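You operate a simulated robot arm through the tools that you are given. There is no shell and no other tool.

The job below is to be done with a simulated robot arm. You get a single attempt, and the scene is never put back.

## Task
Put the dyno back in service and zero the display.
Fine: guard shut, lamp off, stop button freed, power on; zero with the lower pin out, then push it home.

The check looks at the end state, three seconds after you hand in, the way a careful person would. Anything else that was tipped, shoved, dropped, spilled or broken makes it a failure.

## Robot
A 6-joint arm with a two-finger gripper, fixed in place. Base frame: the origin is on the floor under the middle of its stand, x ahead of it, y to its left, z up. Readings come in mm, degrees, newtons and seconds.
It reaches about 1572 mm from its shoulder. Its first joint turns from -166.0 to 166.0 degrees. Payload 2.45 kg.
The tool frame sits at the grasp point between the pads (the TCP): z along the fingers, y along the line on which they close. The tips reach 20 mm beyond it. The gripper opens to 140 mm; its body begins 168 mm behind the TCP.
Orientation is that of the tool frame in the base frame, as a unit quaternion [x, y, z, w]. With the fingers straight down and closing along the base's y, the tool's x points along the base's -x, its y along +y and its z along -z.

## Interface
- The arm moves only by the tool apply_moves. Its argument "targets" is a list that holds one entry, the list of rows, each a list of 7 numbers: the finger opening in mm, from 0 to 140, then the shift along the tool's x, y, z in mm, then the turn, a rotation vector about the tool's x, y, z in degrees. In form: [[[jaw, x, y, z, wx, wy, wz], ...]]. A call has 1 to 20 rows; each row shifts and turns the commanded pose from where the row before left it, along the tool's axes as they then stand. Rows are played at 5 a second. More than 50 mm and 8.6 degrees between two rows, or a gripper value outside its range, and nothing of the call is played. A pose out of reach is approached as far as the arm can. The call stops where the force on the tool passes 90 N (or 10 N more than at its start, if that is more) or the arm is blocked; 0.2 s more then pass. The fingers move at their own pace (about 45 mm/s each) and stop on an object; they squeeze with about 40 N. The grip force told is the motor's: it shows also when the fingers shut on nothing. Time passes only in rows, and 0.2 s behind the last, so rows that do not move let the fingers close. It gives the time, the measured TCP pose, the force on the tool (base axes), the opening and the grip force at its end, in the units of the frame above (readings bear some noise), with the torque about the TCP (base axes, N m) and any sound that the robot's microphone picked up, and new pictures: "show" is both (left out), scene, wrist or none.
- Cameras (640 x 400 px; columns grow to the right, rows downward): "scene" is fixed at [49.5, -499.2, 1352.6]; the picture's right is [0.85, -0.53, 0.00], its down [-0.13, -0.21, -0.97] and it looks along [0.51, 0.82, -0.24] (base axes); focal length 310 px, centre (320, 200). "wrist" rides on the gripper at [78, 11, -209] in the tool frame; the picture's right is [-0.14, 0.99, 0.00], its down [-0.92, -0.13, -0.37] and it looks along [-0.37, -0.05, 0.93] (tool axes); focal length 280 px, centre (320, 200). There is no depth. A picture from a camera that has moved, and an enlarged one, comes with that camera's place and axes in the base frame and with its lens.
- inspect(camera, box): a new picture of the part [left, top, right, bottom] of that camera's present view, enlarged. The clock stands still meanwhile.
- hand_in(): hands the job in; it is judged then, once.

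Places have to be worked out from the pictures, the camera data and where the tool is seen. Open the gripper and draw the arm clear of the work before you hand the job in, unless the task says otherwise.

The tools are called after ">>>" as a command line: name --argument value ..., lists and objects as JSON in quotes. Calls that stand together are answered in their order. apply_moves: Moves the arm, as the interface text tells. Its arguments: {"type":"object","properties":{"targets":{"type":"array","items":{"type":"array","items":{"type":"array","items":{"type":"number"}}}},"show":{"type":"string","enum":["both","scene","wrist","none"]}},"required":["targets"]} The other tools are called the same way: inspect (camera, box) takes an enlarged picture of a part of a camera's view; hand_in () hands the job in.

At the start:

```text
time: 0.0
tcp_pos: [574.4, 386.4, 1364.8]
tcp_rot: [0.0, 1.0, 0.0, 0.0]
wrist_force: [0.2, 0.7, 0.7]
wrist_torque: [0.03, -0.01, -0.01]
opening: 139.9
grasp_force: 0.1
```

scene: 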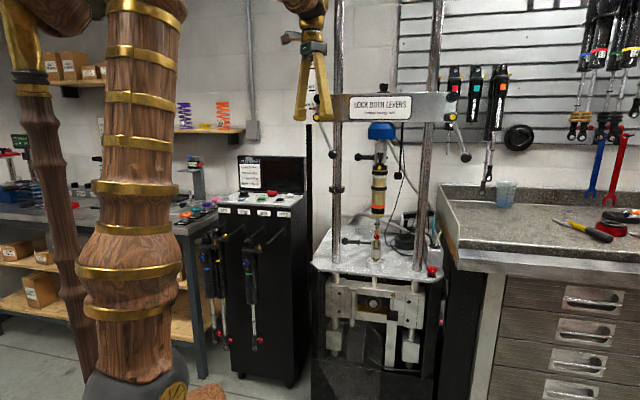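
wrist: 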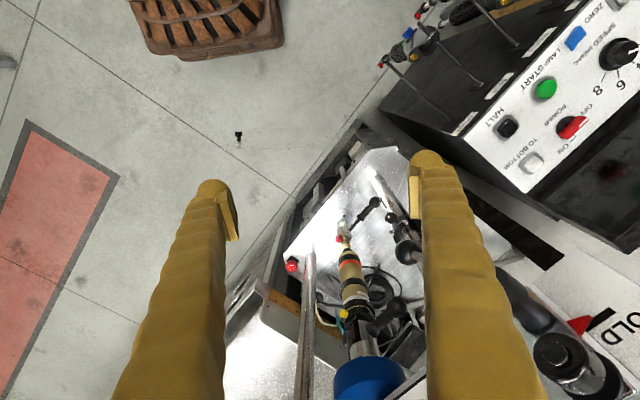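

I begin by looking closely at the dyno, its control panel and the surroundings before moving anything.

>>> inspect --camera "scene" --box '[190, 140, 330, 240]'

>>> inspect --camera "scene" --box '[300, 80, 480, 200]'

>>> inspect --camera "scene" --box '[300, 190, 460, 300]'

>>> inspect --camera "scene" --box '[300, 260, 460, 400]'

>>> inspect --camera "wrist" --box '[440, 0, 640, 200]'

>>> inspect --camera "wrist" --box '[240, 130, 440, 330]'

```text
4.00 times, centred on (260, 190) of scene
camera zoom: at [49.5, -499.2, 1352.6], right [0.85, -0.53, 0.0], down [-0.13, -0.21, -0.97], along [0.51, 0.82, -0.24], focal length 1240 px, centre (560, 240)
```

zoom: 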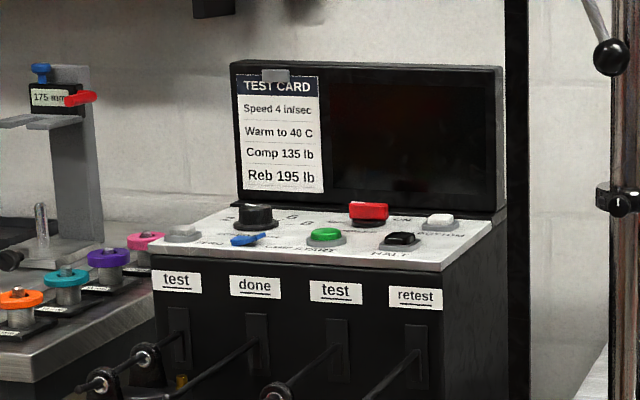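

```text
3.33 times, centred on (390, 140) of scene
camera zoom: at [49.5, -499.2, 1352.6], right [0.85, -0.53, 0.0], down [-0.13, -0.21, -0.97], along [0.51, 0.82, -0.24], focal length 1033 px, centre (87, 400)
```

zoom: 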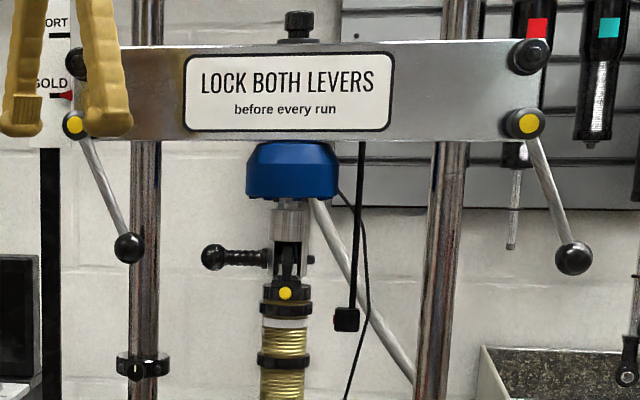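

```text
3.64 times, centred on (380, 245) of scene
camera zoom: at [49.5, -499.2, 1352.6], right [0.85, -0.53, 0.0], down [-0.13, -0.21, -0.97], along [0.51, 0.82, -0.24], focal length 1127 px, centre (102, 36)
```

zoom: 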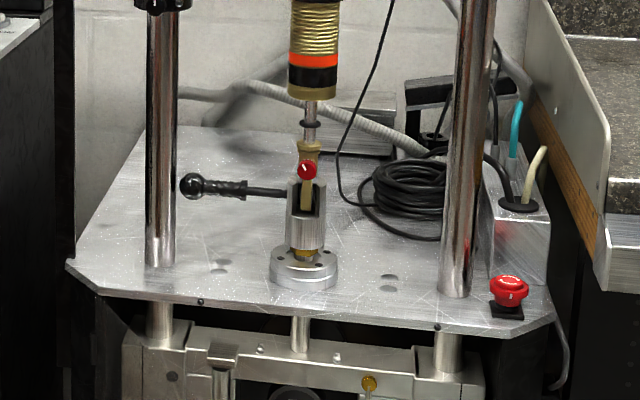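

```text
2.86 times, centred on (380, 330) of scene
camera zoom: at [49.5, -499.2, 1352.6], right [0.85, -0.53, 0.0], down [-0.13, -0.21, -0.97], along [0.51, 0.82, -0.24], focal length 885 px, centre (149, -171)
```

zoom: 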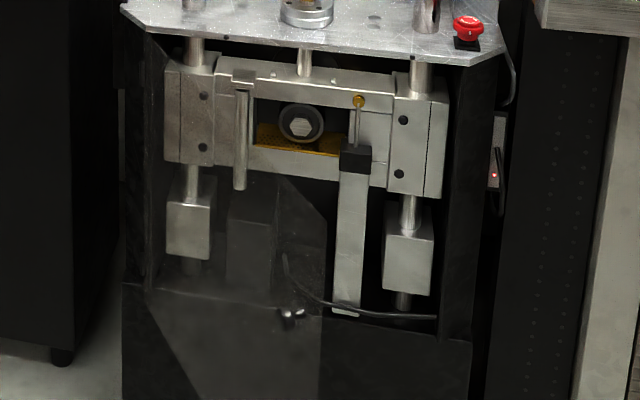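

```text
2.00 times, centred on (540, 100) of wrist
camera zoom: at [496.5, 396.8, 1574.7], right [0.14, 0.99, 0.0], down [0.92, -0.13, 0.37], along [0.37, -0.05, -0.93], focal length 561 px, centre (-120, 400)
```

zoom: 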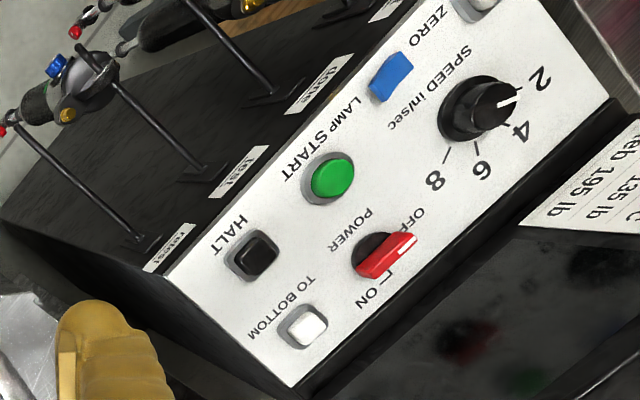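

```text
2.00 times, centred on (340, 230) of wrist
camera zoom: at [496.5, 396.8, 1574.7], right [0.14, 0.99, 0.0], down [0.92, -0.13, 0.37], along [0.37, -0.05, -0.93], focal length 561 px, centre (280, 140)
```

zoom: 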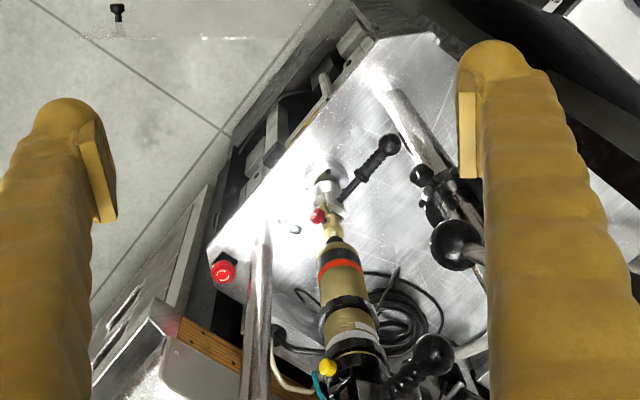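

The panel has ZERO, LAMP, START, HALT along the front and SPEED, POWER, TO BOTTOM at the back. I take tighter views of the guard area, stop button, lower pin, panel and the sign at upper left.

>>> inspect --camera "scene" --box '[310, 270, 390, 320]'

>>> inspect --camera "scene" --box '[380, 270, 460, 320]'

>>> inspect --camera "scene" --box '[310, 320, 390, 370]'

>>> inspect --camera "scene" --box '[310, 350, 470, 450]'

>>> inspect --camera "scene" --box '[225, 180, 305, 230]'

>>> inspect --camera "scene" --box '[340, 215, 420, 265]'

>>> inspect --camera "scene" --box '[410, 230, 490, 280]'

>>> inspect --camera "scene" --box '[270, 20, 350, 130]'

>>> inspect --camera "wrist" --box '[500, 20, 660, 120]'

>>> inspect --camera "wrist" --box '[240, 150, 320, 300]'

```text
8.00 times, centred on (350, 295) of scene
camera zoom: at [49.5, -499.2, 1352.6], right [0.85, -0.53, 0.0], down [-0.13, -0.21, -0.97], along [0.51, 0.82, -0.24], focal length 2479 px, centre (80, -560)
```

zoom: 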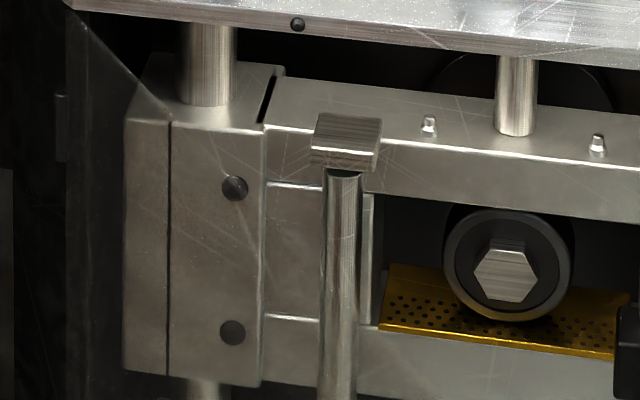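

```text
8.00 times, centred on (420, 295) of scene
camera zoom: at [49.5, -499.2, 1352.6], right [0.85, -0.53, 0.0], down [-0.13, -0.21, -0.97], along [0.51, 0.82, -0.24], focal length 2479 px, centre (-480, -560)
```

zoom: 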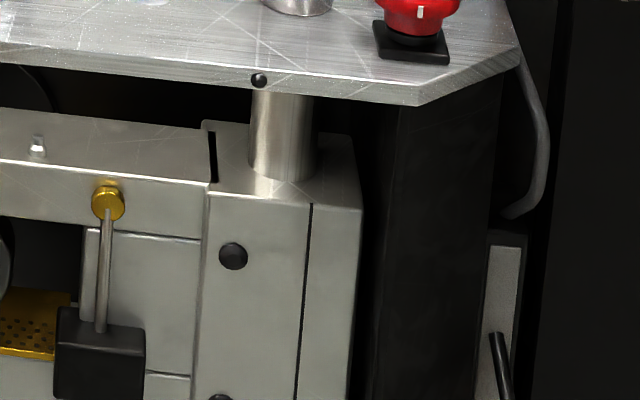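

```text
8.00 times, centred on (350, 345) of scene
camera zoom: at [49.5, -499.2, 1352.6], right [0.85, -0.53, 0.0], down [-0.13, -0.21, -0.97], along [0.51, 0.82, -0.24], focal length 2479 px, centre (80, -960)
```

zoom: 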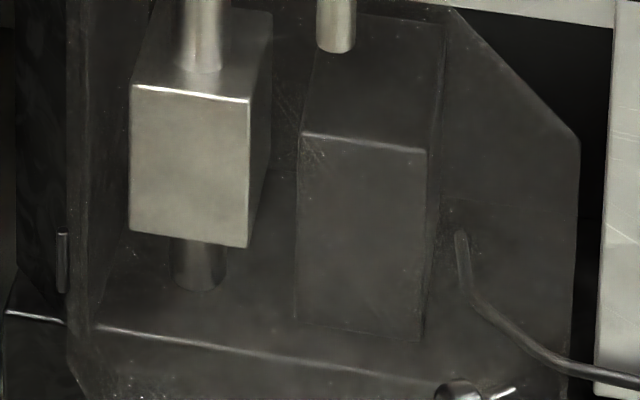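

```text
refused: 450 is not a number from 0 to 400
```

```text
8.00 times, centred on (265, 205) of scene
camera zoom: at [49.5, -499.2, 1352.6], right [0.85, -0.53, 0.0], down [-0.13, -0.21, -0.97], along [0.51, 0.82, -0.24], focal length 2479 px, centre (760, 160)
```

zoom: 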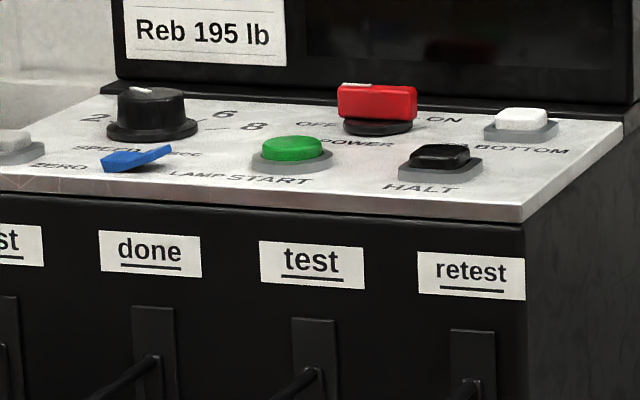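

```text
8.00 times, centred on (380, 240) of scene
camera zoom: at [49.5, -499.2, 1352.6], right [0.85, -0.53, 0.0], down [-0.13, -0.21, -0.97], along [0.51, 0.82, -0.24], focal length 2479 px, centre (-160, -120)
```

zoom: 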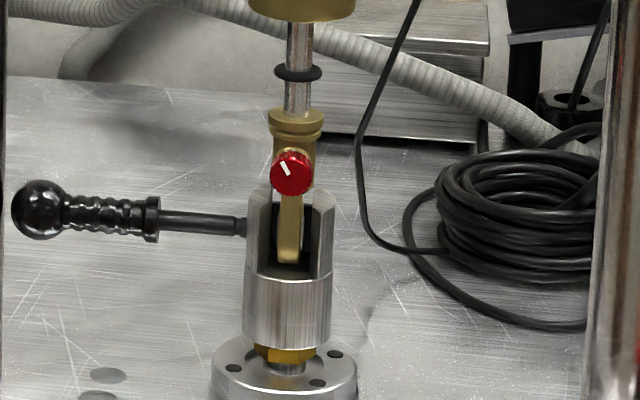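

```text
8.00 times, centred on (450, 255) of scene
camera zoom: at [49.5, -499.2, 1352.6], right [0.85, -0.53, 0.0], down [-0.13, -0.21, -0.97], along [0.51, 0.82, -0.24], focal length 2479 px, centre (-720, -240)
```

zoom: 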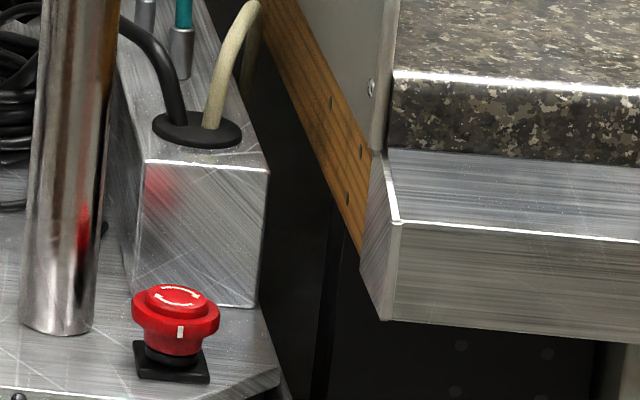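

```text
3.64 times, centred on (310, 75) of scene
camera zoom: at [49.5, -499.2, 1352.6], right [0.85, -0.53, 0.0], down [-0.13, -0.21, -0.97], along [0.51, 0.82, -0.24], focal length 1127 px, centre (356, 654)
```

zoom: 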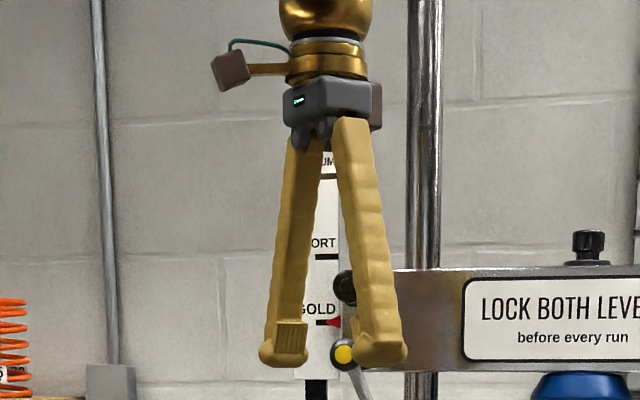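

```text
refused: 660 is not a number from 0 to 640
```

```text
2.67 times, centred on (280, 225) of wrist
camera zoom: at [496.5, 396.8, 1574.7], right [0.14, 0.99, 0.0], down [0.92, -0.13, 0.37], along [0.37, -0.05, -0.93], focal length 748 px, centre (427, 133)
```

zoom: 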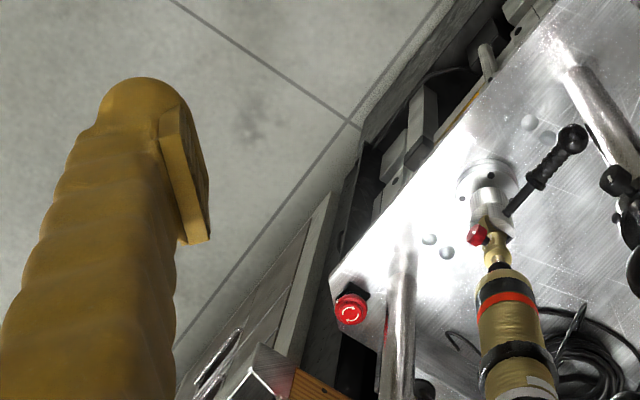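

The stop button is pushed in (to be twisted), the guard looks like a smoked transparent door hinged at left and swung open towards the camera, and the lower pin seems drawn out partway. Panel buttons lie around (430..700, 750..930, 1005); I move over the panel and turn the tool by -45° so the wrist camera looks at it squarely.

>>> apply_moves --targets '[[[60, 1.75, 44.25, 14.4, 0, 0, 0], [60, 1.75, 44.25, 14.4, 0, 0, 0], [60, 1.75, 44.25, 14.4, 0, 0, 0], [60, 1.75, 44.25, 14.4, 0, 0, 0], [60, 1.75, 44.25, 14.4, 0, 0, 0], [60, 1.75, 44.25, 14.4, 0, 0, 0], [60, 1.75, 44.25, 14.4, 0, 0, 0], [60, 1.75, 44.25, 14.4, 0, 0, 0], [60, 0, 0, 0, 0, 0, -7.5], [60, 0, 0, 0, 0, 0, -7.5], [60, 0, 0, 0, 0, 0, -7.5], [60, 0, 0, 0, 0, 0, -7.5], [60, 0, 0, 0, 0, 0, -7.5], [60, 0, 0, 0, 0, 0, -7.5]]]' --show "both"

```text
time: 3.0
tcp_pos: [558.8, 739.4, 1250.2]
tcp_rot: [-0.383, 0.924, 0.001, 0.0]
wrist_force: [0.6, 0.3, -0.1]
wrist_torque: [-0.02, 0.02, -0.04]
opening: 59.9
grasp_force: 0.1
camera wrist: at [497.0, 691.8, 1459.7], right [-0.61, 0.8, 0.0], down [0.74, 0.56, 0.37], along [0.29, 0.22, -0.93], focal length 280 px, centre (320, 200)
```

scene: 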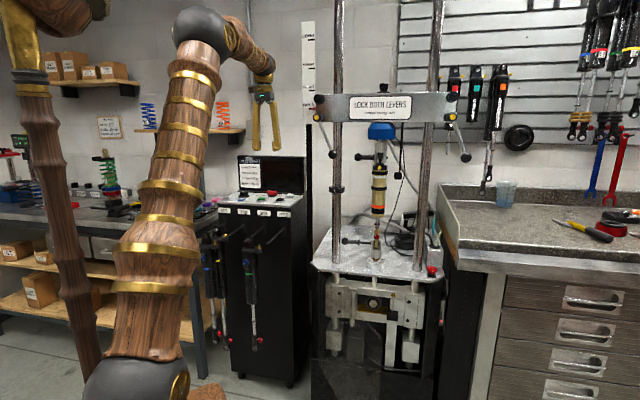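
wrist: 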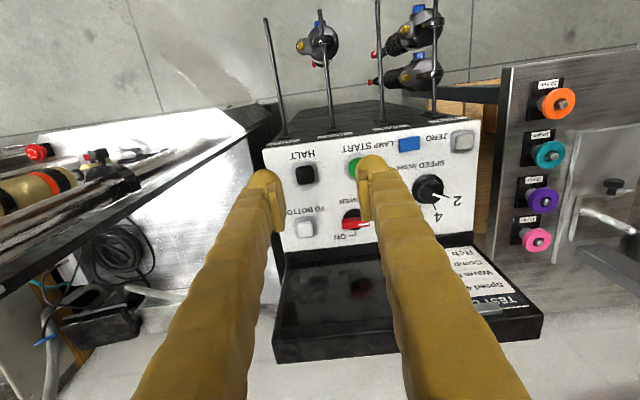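

I can now see the panel nearly straight on from above. I zoom into the panel controls.

>>> inspect --camera "wrist" --box '[250, 120, 490, 270]'

>>> inspect --camera "wrist" --box '[370, 120, 490, 195]'

>>> inspect --camera "wrist" --box '[0, 100, 240, 250]'

>>> inspect --camera "scene" --box '[300, 280, 460, 400]'

```text
2.67 times, centred on (370, 195) of wrist
camera zoom: at [497.0, 691.8, 1459.7], right [-0.61, 0.8, 0.0], down [0.74, 0.56, 0.37], along [0.29, 0.22, -0.93], focal length 748 px, centre (187, 213)
```

zoom: 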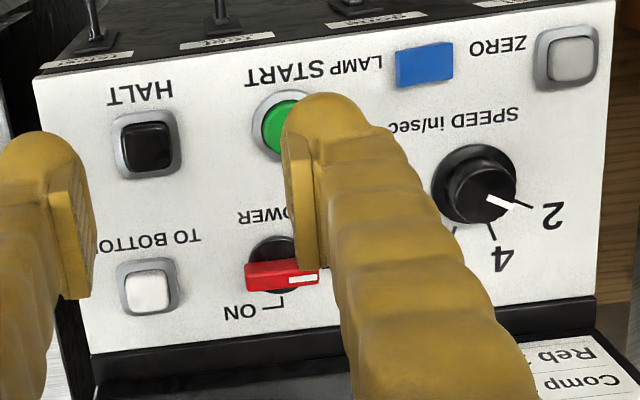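

```text
5.33 times, centred on (430, 158) of wrist
camera zoom: at [497.0, 691.8, 1459.7], right [-0.61, 0.8, 0.0], down [0.74, 0.56, 0.37], along [0.29, 0.22, -0.93], focal length 1495 px, centre (-267, 427)
```

zoom: 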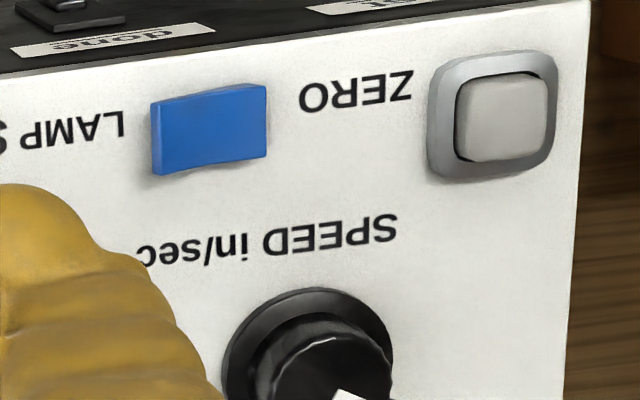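

```text
2.67 times, centred on (120, 175) of wrist
camera zoom: at [497.0, 691.8, 1459.7], right [-0.61, 0.8, 0.0], down [0.74, 0.56, 0.37], along [0.29, 0.22, -0.93], focal length 748 px, centre (853, 267)
```

zoom: 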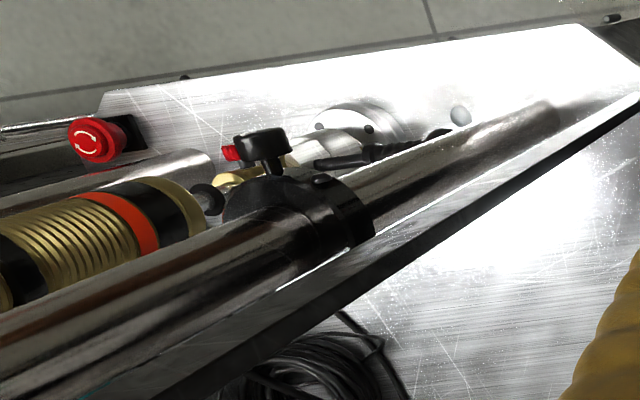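

```text
3.33 times, centred on (380, 340) of scene
camera zoom: at [49.5, -499.2, 1352.6], right [0.85, -0.53, 0.0], down [-0.13, -0.21, -0.97], along [0.51, 0.82, -0.24], focal length 1033 px, centre (120, -267)
```

zoom: 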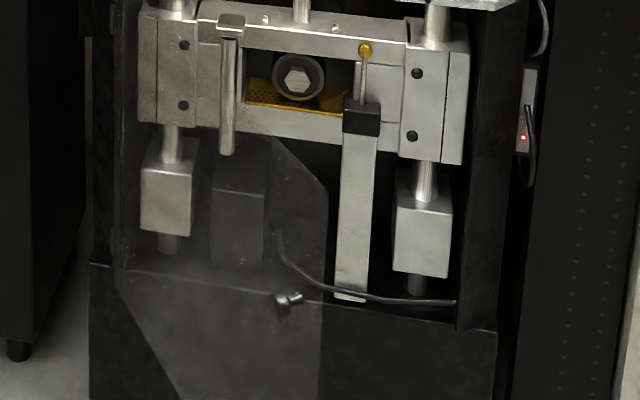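

The POWER pointer is at OFF (ON looks a quarter turn away) and the blue LAMP rocker is tilted. I check for the actual lamp, the box with a red light right of the dyno, and the guard's hinge and free edges.

>>> inspect --camera "scene" --box '[436, 270, 476, 350]'

>>> inspect --camera "scene" --box '[375, 180, 455, 245]'

>>> inspect --camera "scene" --box '[305, 340, 405, 400]'

>>> inspect --camera "scene" --box '[300, 255, 400, 340]'

>>> inspect --camera "scene" --box '[300, 0, 480, 140]'

>>> inspect --camera "scene" --box '[340, 120, 440, 190]'

>>> inspect --camera "wrist" --box '[30, 200, 230, 340]'

```text
5.00 times, centred on (456, 310) of scene
camera zoom: at [49.5, -499.2, 1352.6], right [0.85, -0.53, 0.0], down [-0.13, -0.21, -0.97], along [0.51, 0.82, -0.24], focal length 1549 px, centre (-360, -350)
```

zoom: 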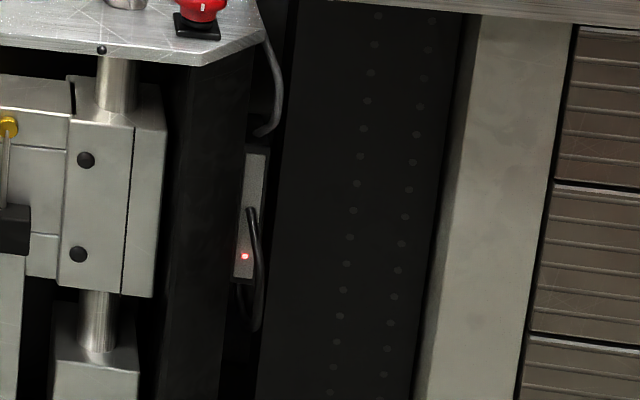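

```text
6.15 times, centred on (415, 212) of scene
camera zoom: at [49.5, -499.2, 1352.6], right [0.85, -0.53, 0.0], down [-0.13, -0.21, -0.97], along [0.51, 0.82, -0.24], focal length 1907 px, centre (-265, 123)
```

zoom: 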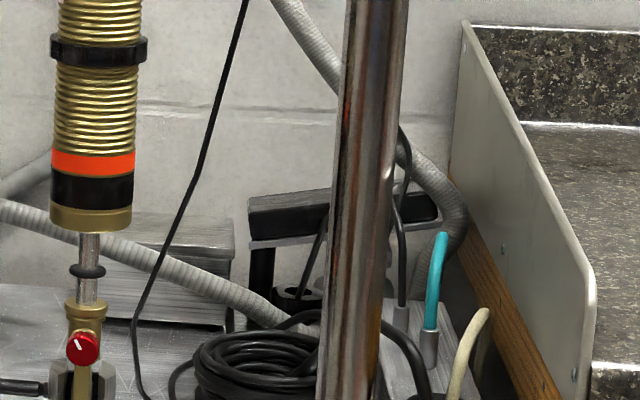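

```text
6.40 times, centred on (355, 370) of scene
camera zoom: at [49.5, -499.2, 1352.6], right [0.85, -0.53, 0.0], down [-0.13, -0.21, -0.97], along [0.51, 0.82, -0.24], focal length 1983 px, centre (96, -888)
```

zoom: 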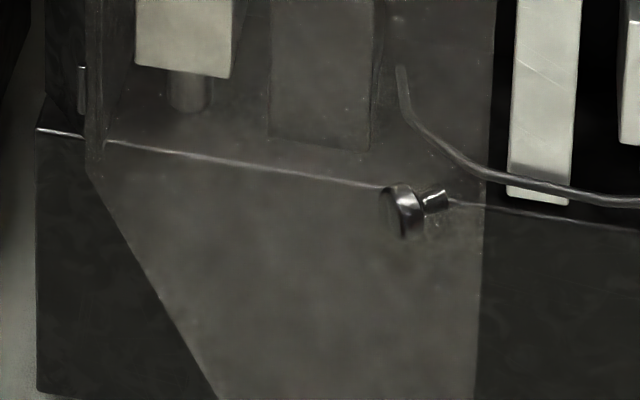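

```text
4.71 times, centred on (350, 298) of scene
camera zoom: at [49.5, -499.2, 1352.6], right [0.85, -0.53, 0.0], down [-0.13, -0.21, -0.97], along [0.51, 0.82, -0.24], focal length 1458 px, centre (179, -259)
```

zoom: 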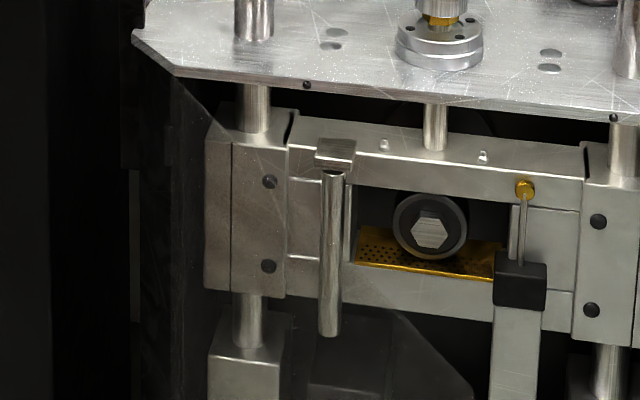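

```text
2.86 times, centred on (390, 70) of scene
camera zoom: at [49.5, -499.2, 1352.6], right [0.85, -0.53, 0.0], down [-0.13, -0.21, -0.97], along [0.51, 0.82, -0.24], focal length 885 px, centre (120, 571)
```

zoom: 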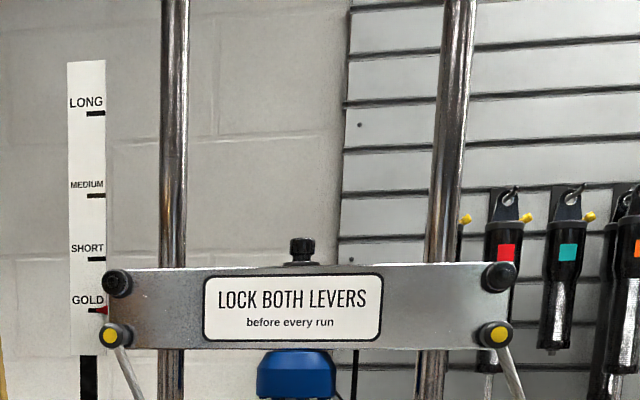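

```text
5.71 times, centred on (390, 155) of scene
camera zoom: at [49.5, -499.2, 1352.6], right [0.85, -0.53, 0.0], down [-0.13, -0.21, -0.97], along [0.51, 0.82, -0.24], focal length 1771 px, centre (-80, 457)
```

zoom: 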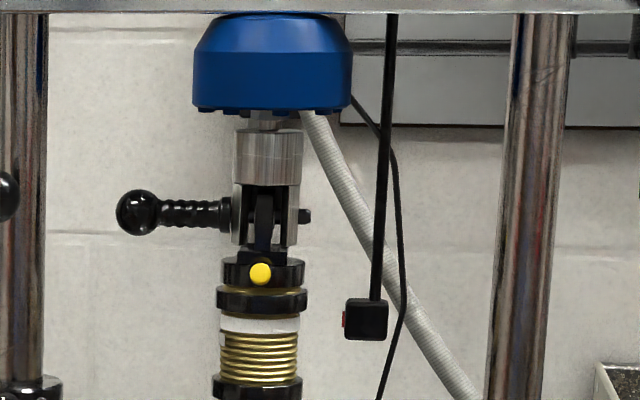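

```text
2.86 times, centred on (130, 270) of wrist
camera zoom: at [497.0, 691.8, 1459.7], right [-0.61, 0.8, 0.0], down [0.74, 0.56, 0.37], along [0.29, 0.22, -0.93], focal length 801 px, centre (863, 0)
```

zoom: 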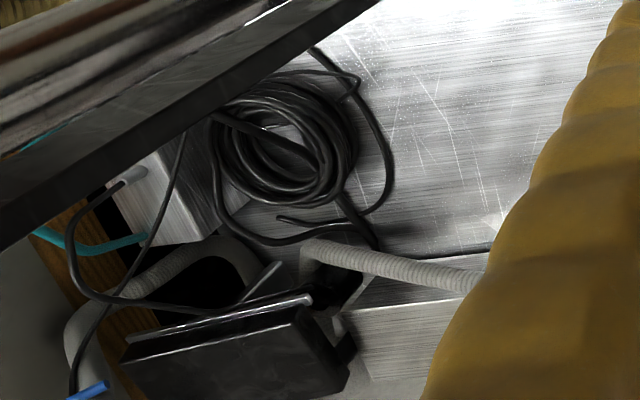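

The lower pin handle is drawn out (no tip on the far side, unlike the upper pin), and the guard is a hinged door standing about 50° open with its knob near (644, 121, 572). I close the fingers here to learn the size of the closed fingertip before pressing anything.

>>> apply_moves --targets '[[[0, 0, 0, 0, 0, 0, 0], [0, 0, 0, 0, 0, 0, 0], [0, 0, 0, 0, 0, 0, 0], [0, 0, 0, 0, 0, 0, 0]]]' --show "wrist"

>>> inspect --camera "wrist" --box '[260, 120, 500, 270]'

>>> inspect --camera "scene" --box '[220, 60, 320, 160]'

```text
time: 4.0
tcp_pos: [559.0, 739.8, 1249.9]
tcp_rot: [-0.382, 0.924, 0.0, 0.0]
wrist_force: [-0.5, 0.9, -0.5]
wrist_torque: [0.0, -0.01, 0.01]
opening: 0.0
grasp_force: 21.3
camera wrist: at [496.9, 691.9, 1459.7], right [-0.6, 0.8, 0.0], down [0.74, 0.56, 0.37], along [0.29, 0.22, -0.93], focal length 280 px, centre (320, 200)
```

wrist: 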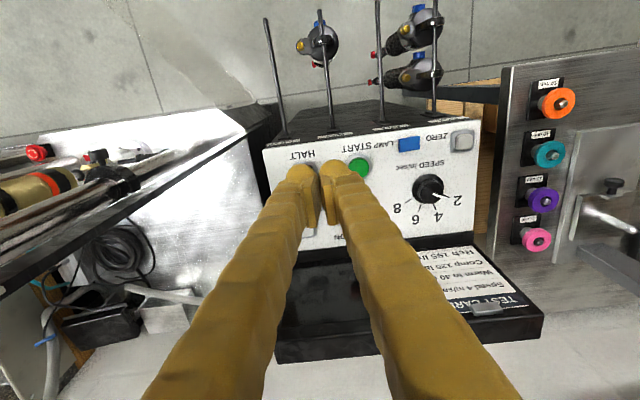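

```text
2.67 times, centred on (380, 195) of wrist
camera zoom: at [496.9, 691.9, 1459.7], right [-0.6, 0.8, 0.0], down [0.74, 0.56, 0.37], along [0.29, 0.22, -0.93], focal length 748 px, centre (160, 213)
```

zoom: 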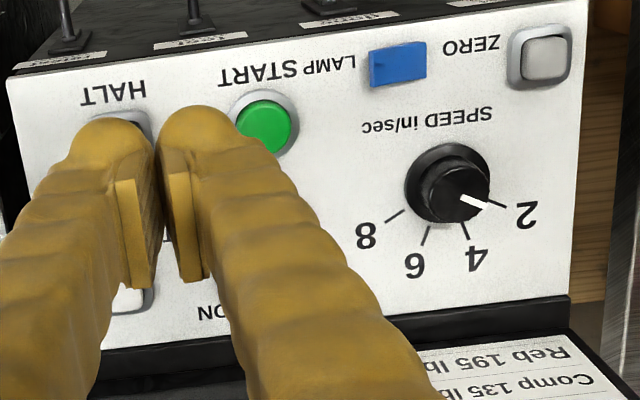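

```text
4.00 times, centred on (270, 110) of scene
camera zoom: at [49.5, -499.2, 1352.6], right [0.85, -0.53, 0.0], down [-0.13, -0.21, -0.97], along [0.51, 0.82, -0.24], focal length 1240 px, centre (520, 560)
```

zoom: 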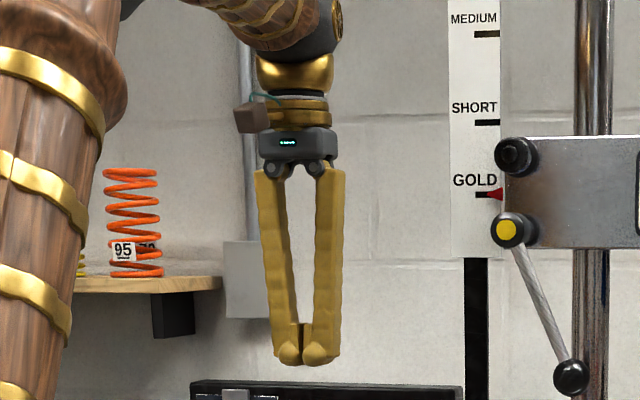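

Closed tip footprint is about 66 mm along the closing axis, roughly 30 mm across it. I zoom hard on the LAMP rocker and POWER knob from the scene camera to confirm which end is raised.

>>> inspect --camera "scene" --box '[224, 188, 256, 208]'

>>> inspect --camera "scene" --box '[252, 186, 300, 210]'

>>> inspect --camera "wrist" --box '[385, 125, 425, 160]'

```text
16.00 times, centred on (240, 198) of scene
camera zoom: at [49.5, -499.2, 1352.6], right [0.85, -0.53, 0.0], down [-0.13, -0.21, -0.97], along [0.51, 0.82, -0.24], focal length 4958 px, centre (1600, 232)
```

zoom: 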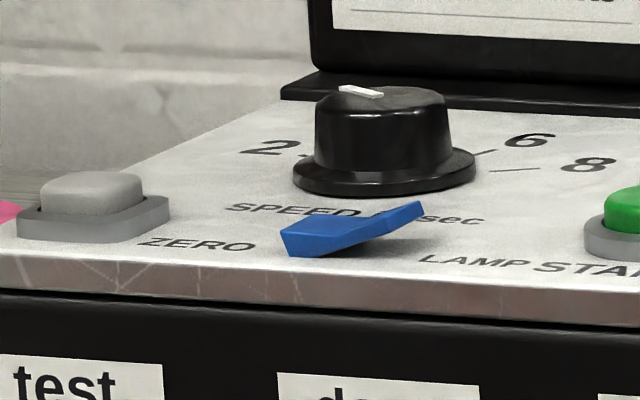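

```text
13.33 times, centred on (276, 198) of scene
camera zoom: at [49.5, -499.2, 1352.6], right [0.85, -0.53, 0.0], down [-0.13, -0.21, -0.97], along [0.51, 0.82, -0.24], focal length 4132 px, centre (907, 227)
```

zoom: 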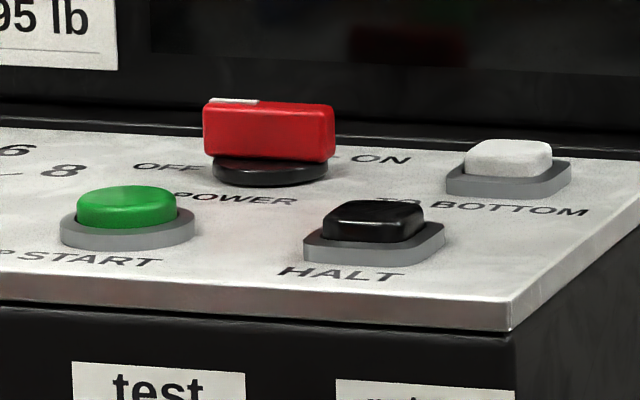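

```text
11.43 times, centred on (405, 142) of wrist
camera zoom: at [496.9, 691.9, 1459.7], right [-0.6, 0.8, 0.0], down [0.74, 0.56, 0.37], along [0.29, 0.22, -0.93], focal length 3204 px, centre (-651, 857)
```

zoom: 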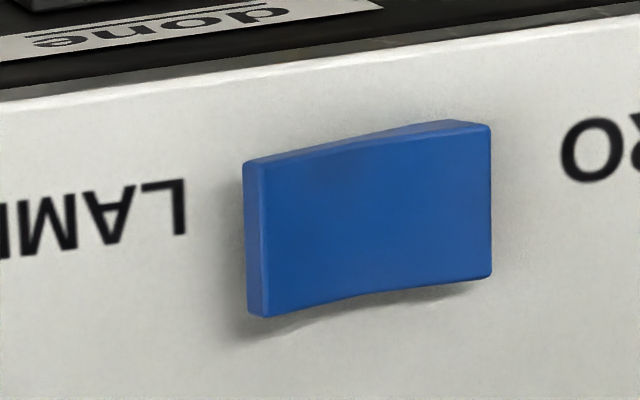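

The rocker's end nearest the LAMP label is raised, and the POWER bar's white mark points at OFF. I turn the tool another -90° (closing axis fore-aft) and come over the raised end of the rocker at about (487, 849), staying ~100 mm above.

>>> apply_moves --targets '[[[0, 0, 0, 0, 0, 0, -8.18], [0, 0, 0, 0, 0, 0, -8.18], [0, 0, 0, 0, 0, 0, -8.18], [0, 0, 0, 0, 0, 0, -8.18], [0, 0, 0, 0, 0, 0, -8.18], [0, 0, 0, 0, 0, 0, -8.18], [0, 0, 0, 0, 0, 0, -8.18], [0, 0, 0, 0, 0, 0, -8.18], [0, 0, 0, 0, 0, 0, -8.18], [0, 0, 0, 0, 0, 0, -8.18], [0, 0, 0, 0, 0, 0, -8.2], [0, -25.4, -2.5, 30, 0, 0, 0], [0, -25.4, -2.5, 30, 0, 0, 0], [0, -25.4, -2.5, 30, 0, 0, 0], [0, -25.4, -2.5, 30, 0, 0, 0], [0, -25.4, -2.5, 30, 0, 0, 0]]]' --show "both"

>>> inspect --camera "wrist" --box '[240, 120, 400, 220]'

>>> inspect --camera "scene" --box '[200, 140, 300, 215]'

```text
time: 7.4
tcp_pos: [477.5, 838.1, 1099.6]
tcp_rot: [0.924, -0.383, 0.0, -0.001]
wrist_force: [0.0, 0.1, 0.7]
wrist_torque: [0.04, 0.01, 0.01]
opening: 0.2
grasp_force: 29.9
camera wrist: at [525.9, 775.0, 1309.6], right [-0.8, -0.6, 0.0], down [-0.56, 0.74, 0.37], along [-0.22, 0.29, -0.93], focal length 280 px, centre (320, 200)
```

scene: 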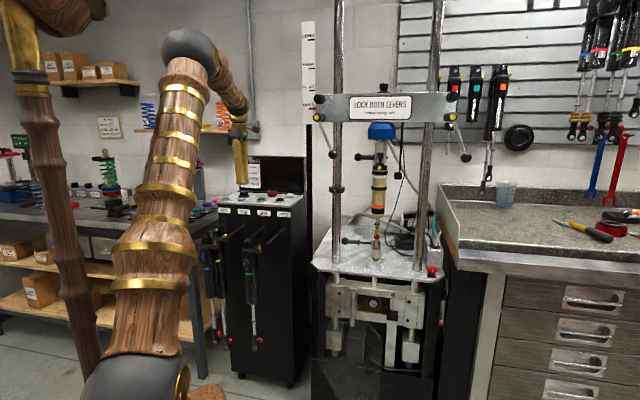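
wrist: 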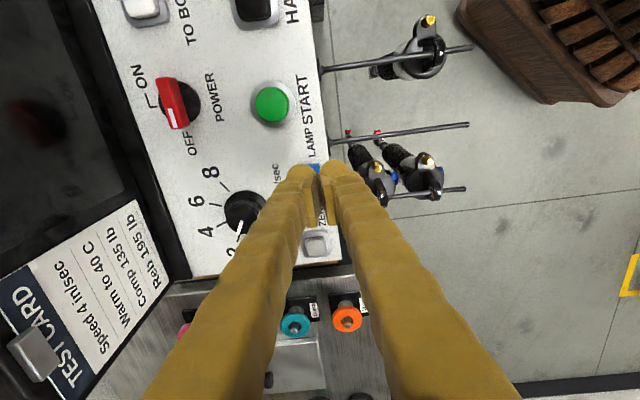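

```text
4.00 times, centred on (320, 170) of wrist
camera zoom: at [525.9, 775.0, 1309.6], right [-0.8, -0.6, 0.0], down [-0.56, 0.74, 0.37], along [-0.22, 0.29, -0.93], focal length 1122 px, centre (320, 320)
```

zoom: 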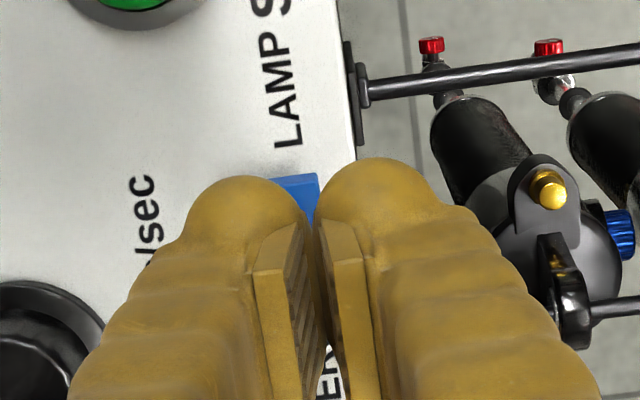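

```text
5.33 times, centred on (250, 178) of scene
camera zoom: at [49.5, -499.2, 1352.6], right [0.85, -0.53, 0.0], down [-0.13, -0.21, -0.97], along [0.51, 0.82, -0.24], focal length 1653 px, centre (693, 320)
```

zoom: 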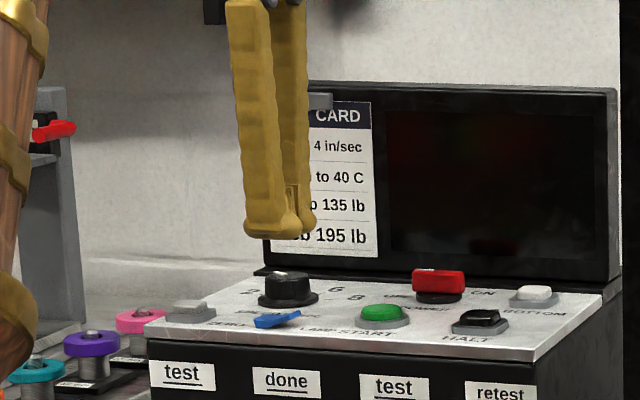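

The tip hangs almost above the rocker's raised end (edge at about l=-252; I aim 7 mm inside it). I shift 4 mm and lower to just above it.

>>> apply_moves --targets '[[[0, -4, -2, 20, 0, 0, 0], [0, 0, 0, 20, 0, 0, 0], [0, 0, 0, 18, 0, 0, 0], [0, 0, 0, 5, 0, 0, 0]]]' --show "wrist"

>>> inspect --camera "scene" --box '[215, 170, 275, 210]'

>>> inspect --camera "wrist" --box '[260, 120, 380, 195]'

```text
time: 8.4
tcp_pos: [477.7, 841.9, 1037.5]
tcp_rot: [0.924, -0.382, -0.001, 0.0]
wrist_force: [-0.3, -0.8, 0.3]
wrist_torque: [0.0, -0.01, 0.02]
opening: 0.1
grasp_force: 29.3
camera wrist: at [526.0, 779.1, 1247.0], right [-0.8, -0.6, 0.0], down [-0.56, 0.74, 0.37], along [-0.22, 0.29, -0.93], focal length 280 px, centre (320, 200)
```

wrist: 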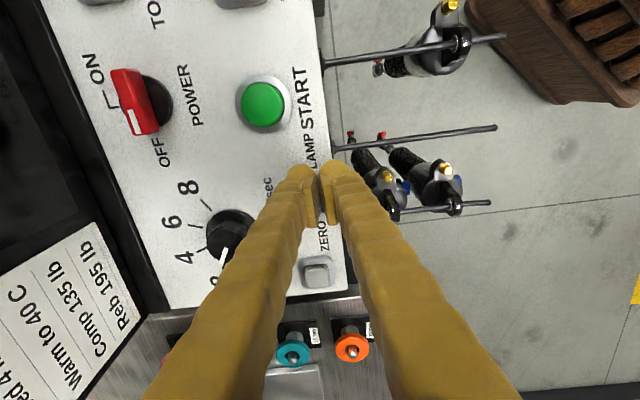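

```text
10.00 times, centred on (245, 190) of scene
camera zoom: at [49.5, -499.2, 1352.6], right [0.85, -0.53, 0.0], down [-0.13, -0.21, -0.97], along [0.51, 0.82, -0.24], focal length 3099 px, centre (1070, 300)
```

zoom: 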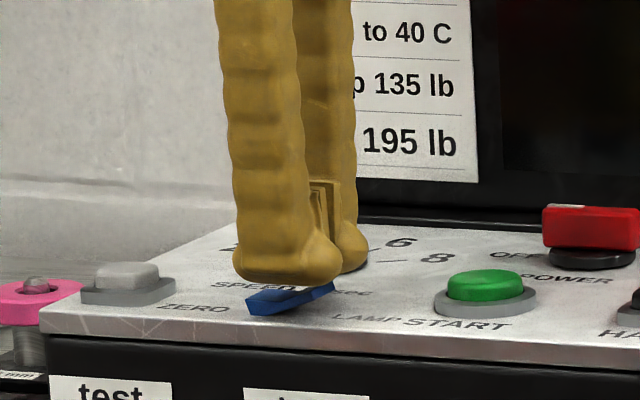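

```text
5.33 times, centred on (320, 158) of wrist
camera zoom: at [526.0, 779.1, 1247.0], right [-0.8, -0.6, 0.0], down [-0.56, 0.74, 0.37], along [-0.22, 0.29, -0.93], focal length 1495 px, centre (320, 427)
```

zoom: 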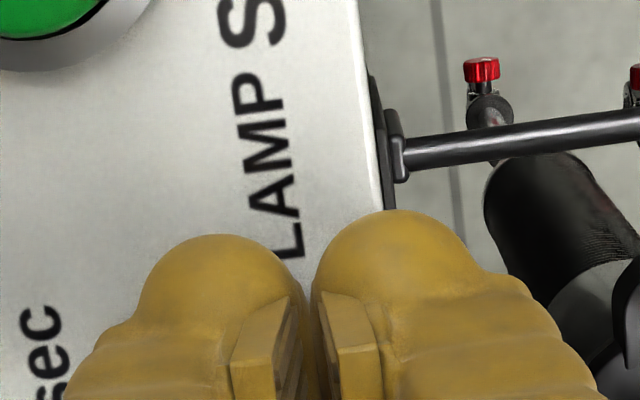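

In the scene view the fingertip is about 50 mm long across the jaw direction, so pressing flat would cover the whole rocker. I lift a bit, tilt the tool -15° so only one lower corner leads, and put that corner above the raised end.

>>> apply_moves --targets '[[[0, 0, 0, -15, 0, 0, 0], [0, 0, 0, 0, 0, -7.5, 0], [0, 0, 0, 0, 0, -7.5, 0], [0, -10.6, 0, 2.85, 0, 0, 0], [0, 0, 0, 0, 0, 0, 0]]]' --show "wrist"

>>> inspect --camera "scene" --box '[215, 170, 275, 210]'

>>> inspect --camera "wrist" --box '[260, 120, 380, 195]'

```text
time: 9.6
tcp_pos: [469.5, 850.7, 1052.1]
tcp_rot: [0.916, -0.38, -0.121, -0.05]
wrist_force: [-0.3, 0.1, -0.3]
wrist_torque: [0.0, 0.01, 0.02]
opening: 0.1
grasp_force: 29.4
camera wrist: at [554.8, 751.1, 1234.1], right [-0.79, -0.61, 0.04], down [-0.47, 0.65, 0.59], along [-0.38, 0.46, -0.8], focal length 280 px, centre (320, 200)
```

wrist: 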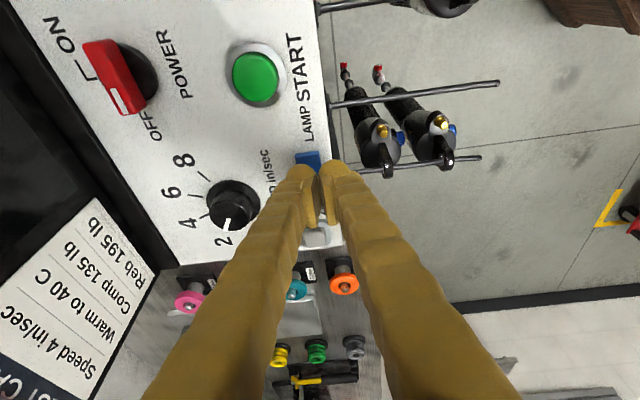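

```text
10.00 times, centred on (245, 190) of scene
camera zoom: at [49.5, -499.2, 1352.6], right [0.85, -0.53, 0.0], down [-0.13, -0.21, -0.97], along [0.51, 0.82, -0.24], focal length 3099 px, centre (1070, 300)
```

zoom: 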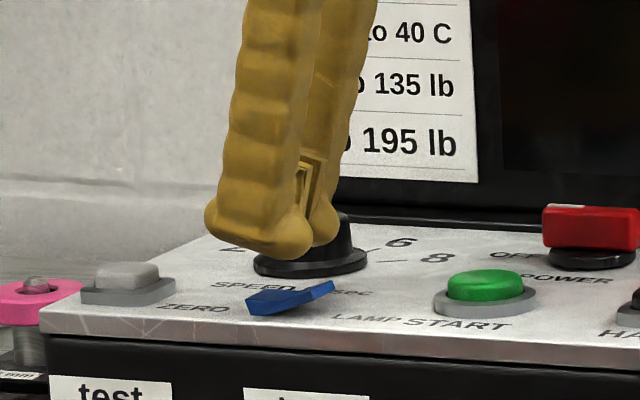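

```text
5.33 times, centred on (320, 158) of wrist
camera zoom: at [554.8, 751.1, 1234.1], right [-0.79, -0.61, 0.04], down [-0.47, 0.65, 0.59], along [-0.38, 0.46, -0.8], focal length 1495 px, centre (320, 427)
```

zoom: 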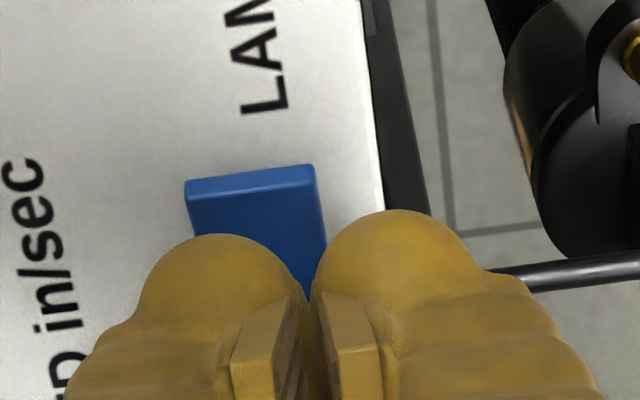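

The lower corner of the rear finger hangs above the raised end with ~20 mm to go. I lower vertically in small steps and watch the force.

>>> apply_moves --targets '[[[0, 1.04, 0, 3.86, 0, 0, 0], [0, 1.04, 0, 3.86, 0, 0, 0], [0, 1.04, 0, 3.86, 0, 0, 0], [0, 1.04, 0, 3.86, 0, 0, 0]]]' --show "none"

>>> inspect --camera "scene" --box '[215, 170, 275, 210]'

>>> inspect --camera "wrist" --box '[260, 120, 380, 195]'

```text
time: 10.6
tcp_pos: [470.5, 850.5, 1034.9]
tcp_rot: [0.916, -0.38, -0.12, -0.05]
wrist_force: [-0.6, 0.4, 0.3]
wrist_torque: [0.03, 0.05, -0.04]
opening: 0.1
grasp_force: 29.6
```

```text
10.00 times, centred on (245, 190) of scene
camera zoom: at [49.5, -499.2, 1352.6], right [0.85, -0.53, 0.0], down [-0.13, -0.21, -0.97], along [0.51, 0.82, -0.24], focal length 3099 px, centre (1070, 300)
```

zoom: 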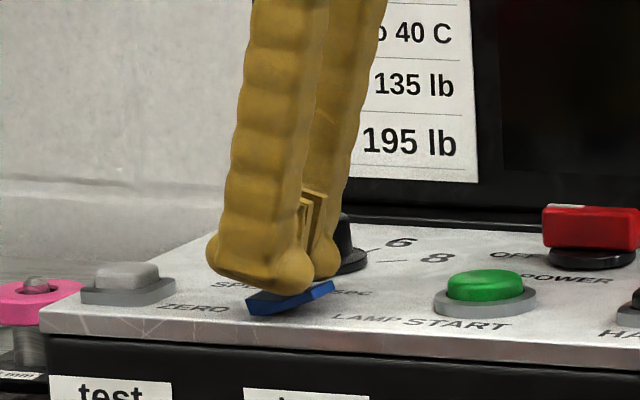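

```text
5.33 times, centred on (320, 158) of wrist
camera zoom: at [554.5, 751.6, 1217.5], right [-0.79, -0.61, 0.04], down [-0.47, 0.65, 0.59], along [-0.38, 0.46, -0.8], focal length 1495 px, centre (320, 427)
```

zoom: 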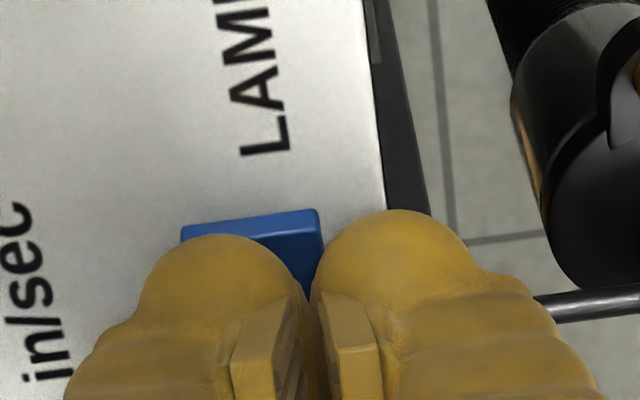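

The corner is about to touch near the raised edge. I keep lowering, 2 mm a row.

>>> apply_moves --targets '[[[0, 0.52, 0, 1.93, 0, 0, 0], [0, 0.52, 0, 1.93, 0, 0, 0], [0, 0.52, 0, 1.93, 0, 0, 0], [0, 0.52, 0, 1.93, 0, 0, 0], [0, 0.52, 0, 1.93, 0, 0, 0]]]' --show "none"

>>> inspect --camera "scene" --box '[215, 170, 275, 210]'

>>> inspect --camera "wrist" --box '[260, 120, 380, 195]'

```text
time: 11.8
tcp_pos: [467.8, 852.1, 1030.2]
tcp_rot: [0.916, -0.378, -0.121, -0.052]
wrist_force: [-1.9, -20.0, 71.6]
wrist_torque: [-0.22, -0.69, -0.28]
opening: 0.1
grasp_force: 29.7
heard: click
```

```text
10.00 times, centred on (245, 190) of scene
camera zoom: at [49.5, -499.2, 1352.6], right [0.85, -0.53, 0.0], down [-0.13, -0.21, -0.97], along [0.51, 0.82, -0.24], focal length 3099 px, centre (1070, 300)
```

zoom: 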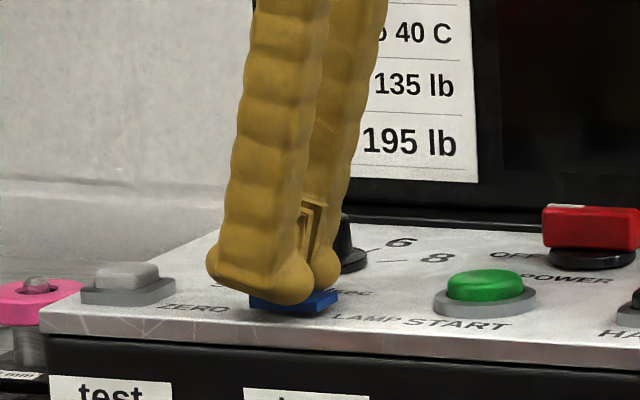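

```text
5.33 times, centred on (320, 158) of wrist
camera zoom: at [553.7, 750.3, 1213.1], right [-0.79, -0.61, 0.03], down [-0.47, 0.65, 0.6], along [-0.38, 0.46, -0.8], focal length 1495 px, centre (320, 427)
```

zoom: 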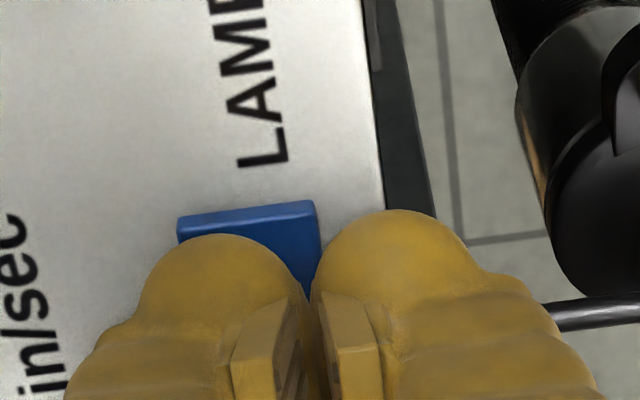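

A click was heard and the force rose to ~72 N, so the rocker tipped over. I lift straight up and look.

>>> apply_moves --targets '[[[0, -3.9, 0, -14.5, 0, 0, 0], [0, -7.8, 0, -29, 0, 0, 0], [0, -10.4, 0, -38.6, 0, 0, 0]]]' --show "both"

>>> inspect --camera "scene" --box '[224, 188, 256, 208]'

>>> inspect --camera "scene" --box '[300, 190, 460, 300]'

```text
time: 12.6
tcp_pos: [468.4, 852.4, 1111.2]
tcp_rot: [0.916, -0.379, -0.121, -0.049]
wrist_force: [-0.2, -0.1, 0.0]
wrist_torque: [0.0, 0.02, 0.01]
opening: 0.1
grasp_force: 29.3
camera wrist: at [553.1, 752.6, 1293.0], right [-0.79, -0.61, 0.04], down [-0.47, 0.65, 0.59], along [-0.38, 0.45, -0.8], focal length 280 px, centre (320, 200)
```

scene: 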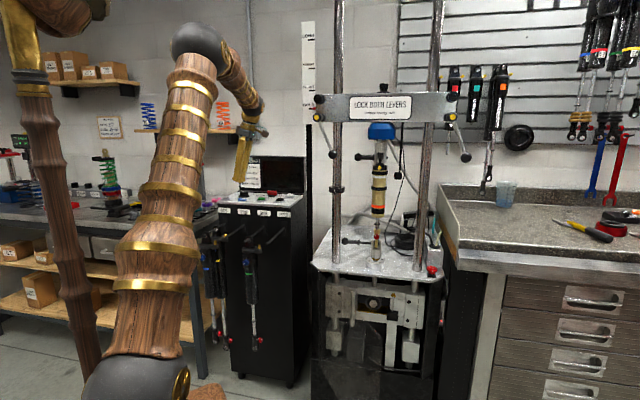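
wrist: 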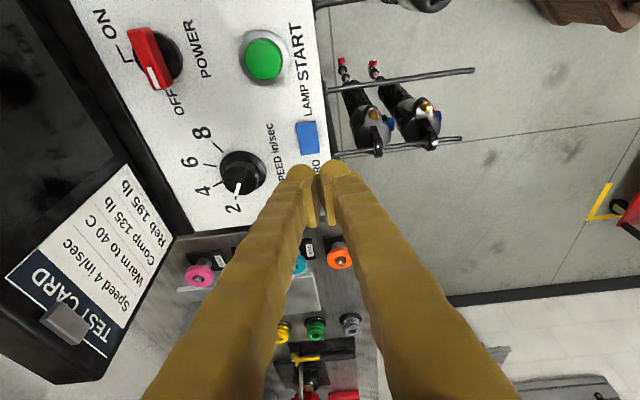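

```text
16.00 times, centred on (240, 198) of scene
camera zoom: at [49.5, -499.2, 1352.6], right [0.85, -0.53, 0.0], down [-0.13, -0.21, -0.97], along [0.51, 0.82, -0.24], focal length 4958 px, centre (1600, 232)
```

zoom: 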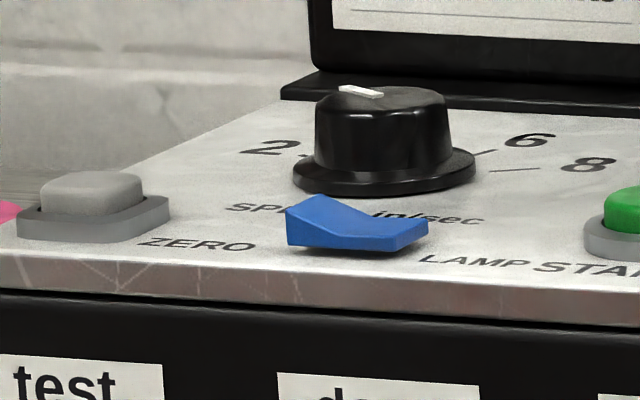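

```text
3.64 times, centred on (380, 245) of scene
camera zoom: at [49.5, -499.2, 1352.6], right [0.85, -0.53, 0.0], down [-0.13, -0.21, -0.97], along [0.51, 0.82, -0.24], focal length 1127 px, centre (102, 36)
```

zoom: 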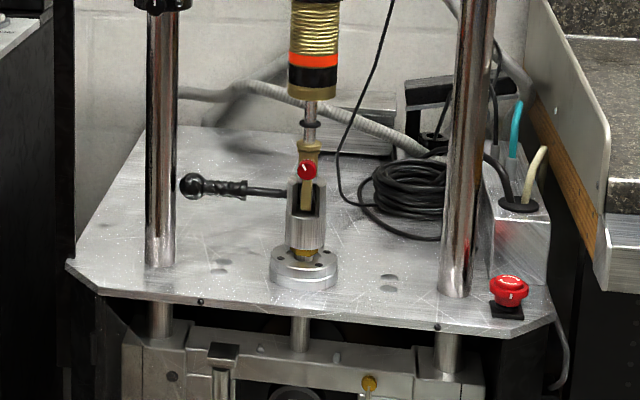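

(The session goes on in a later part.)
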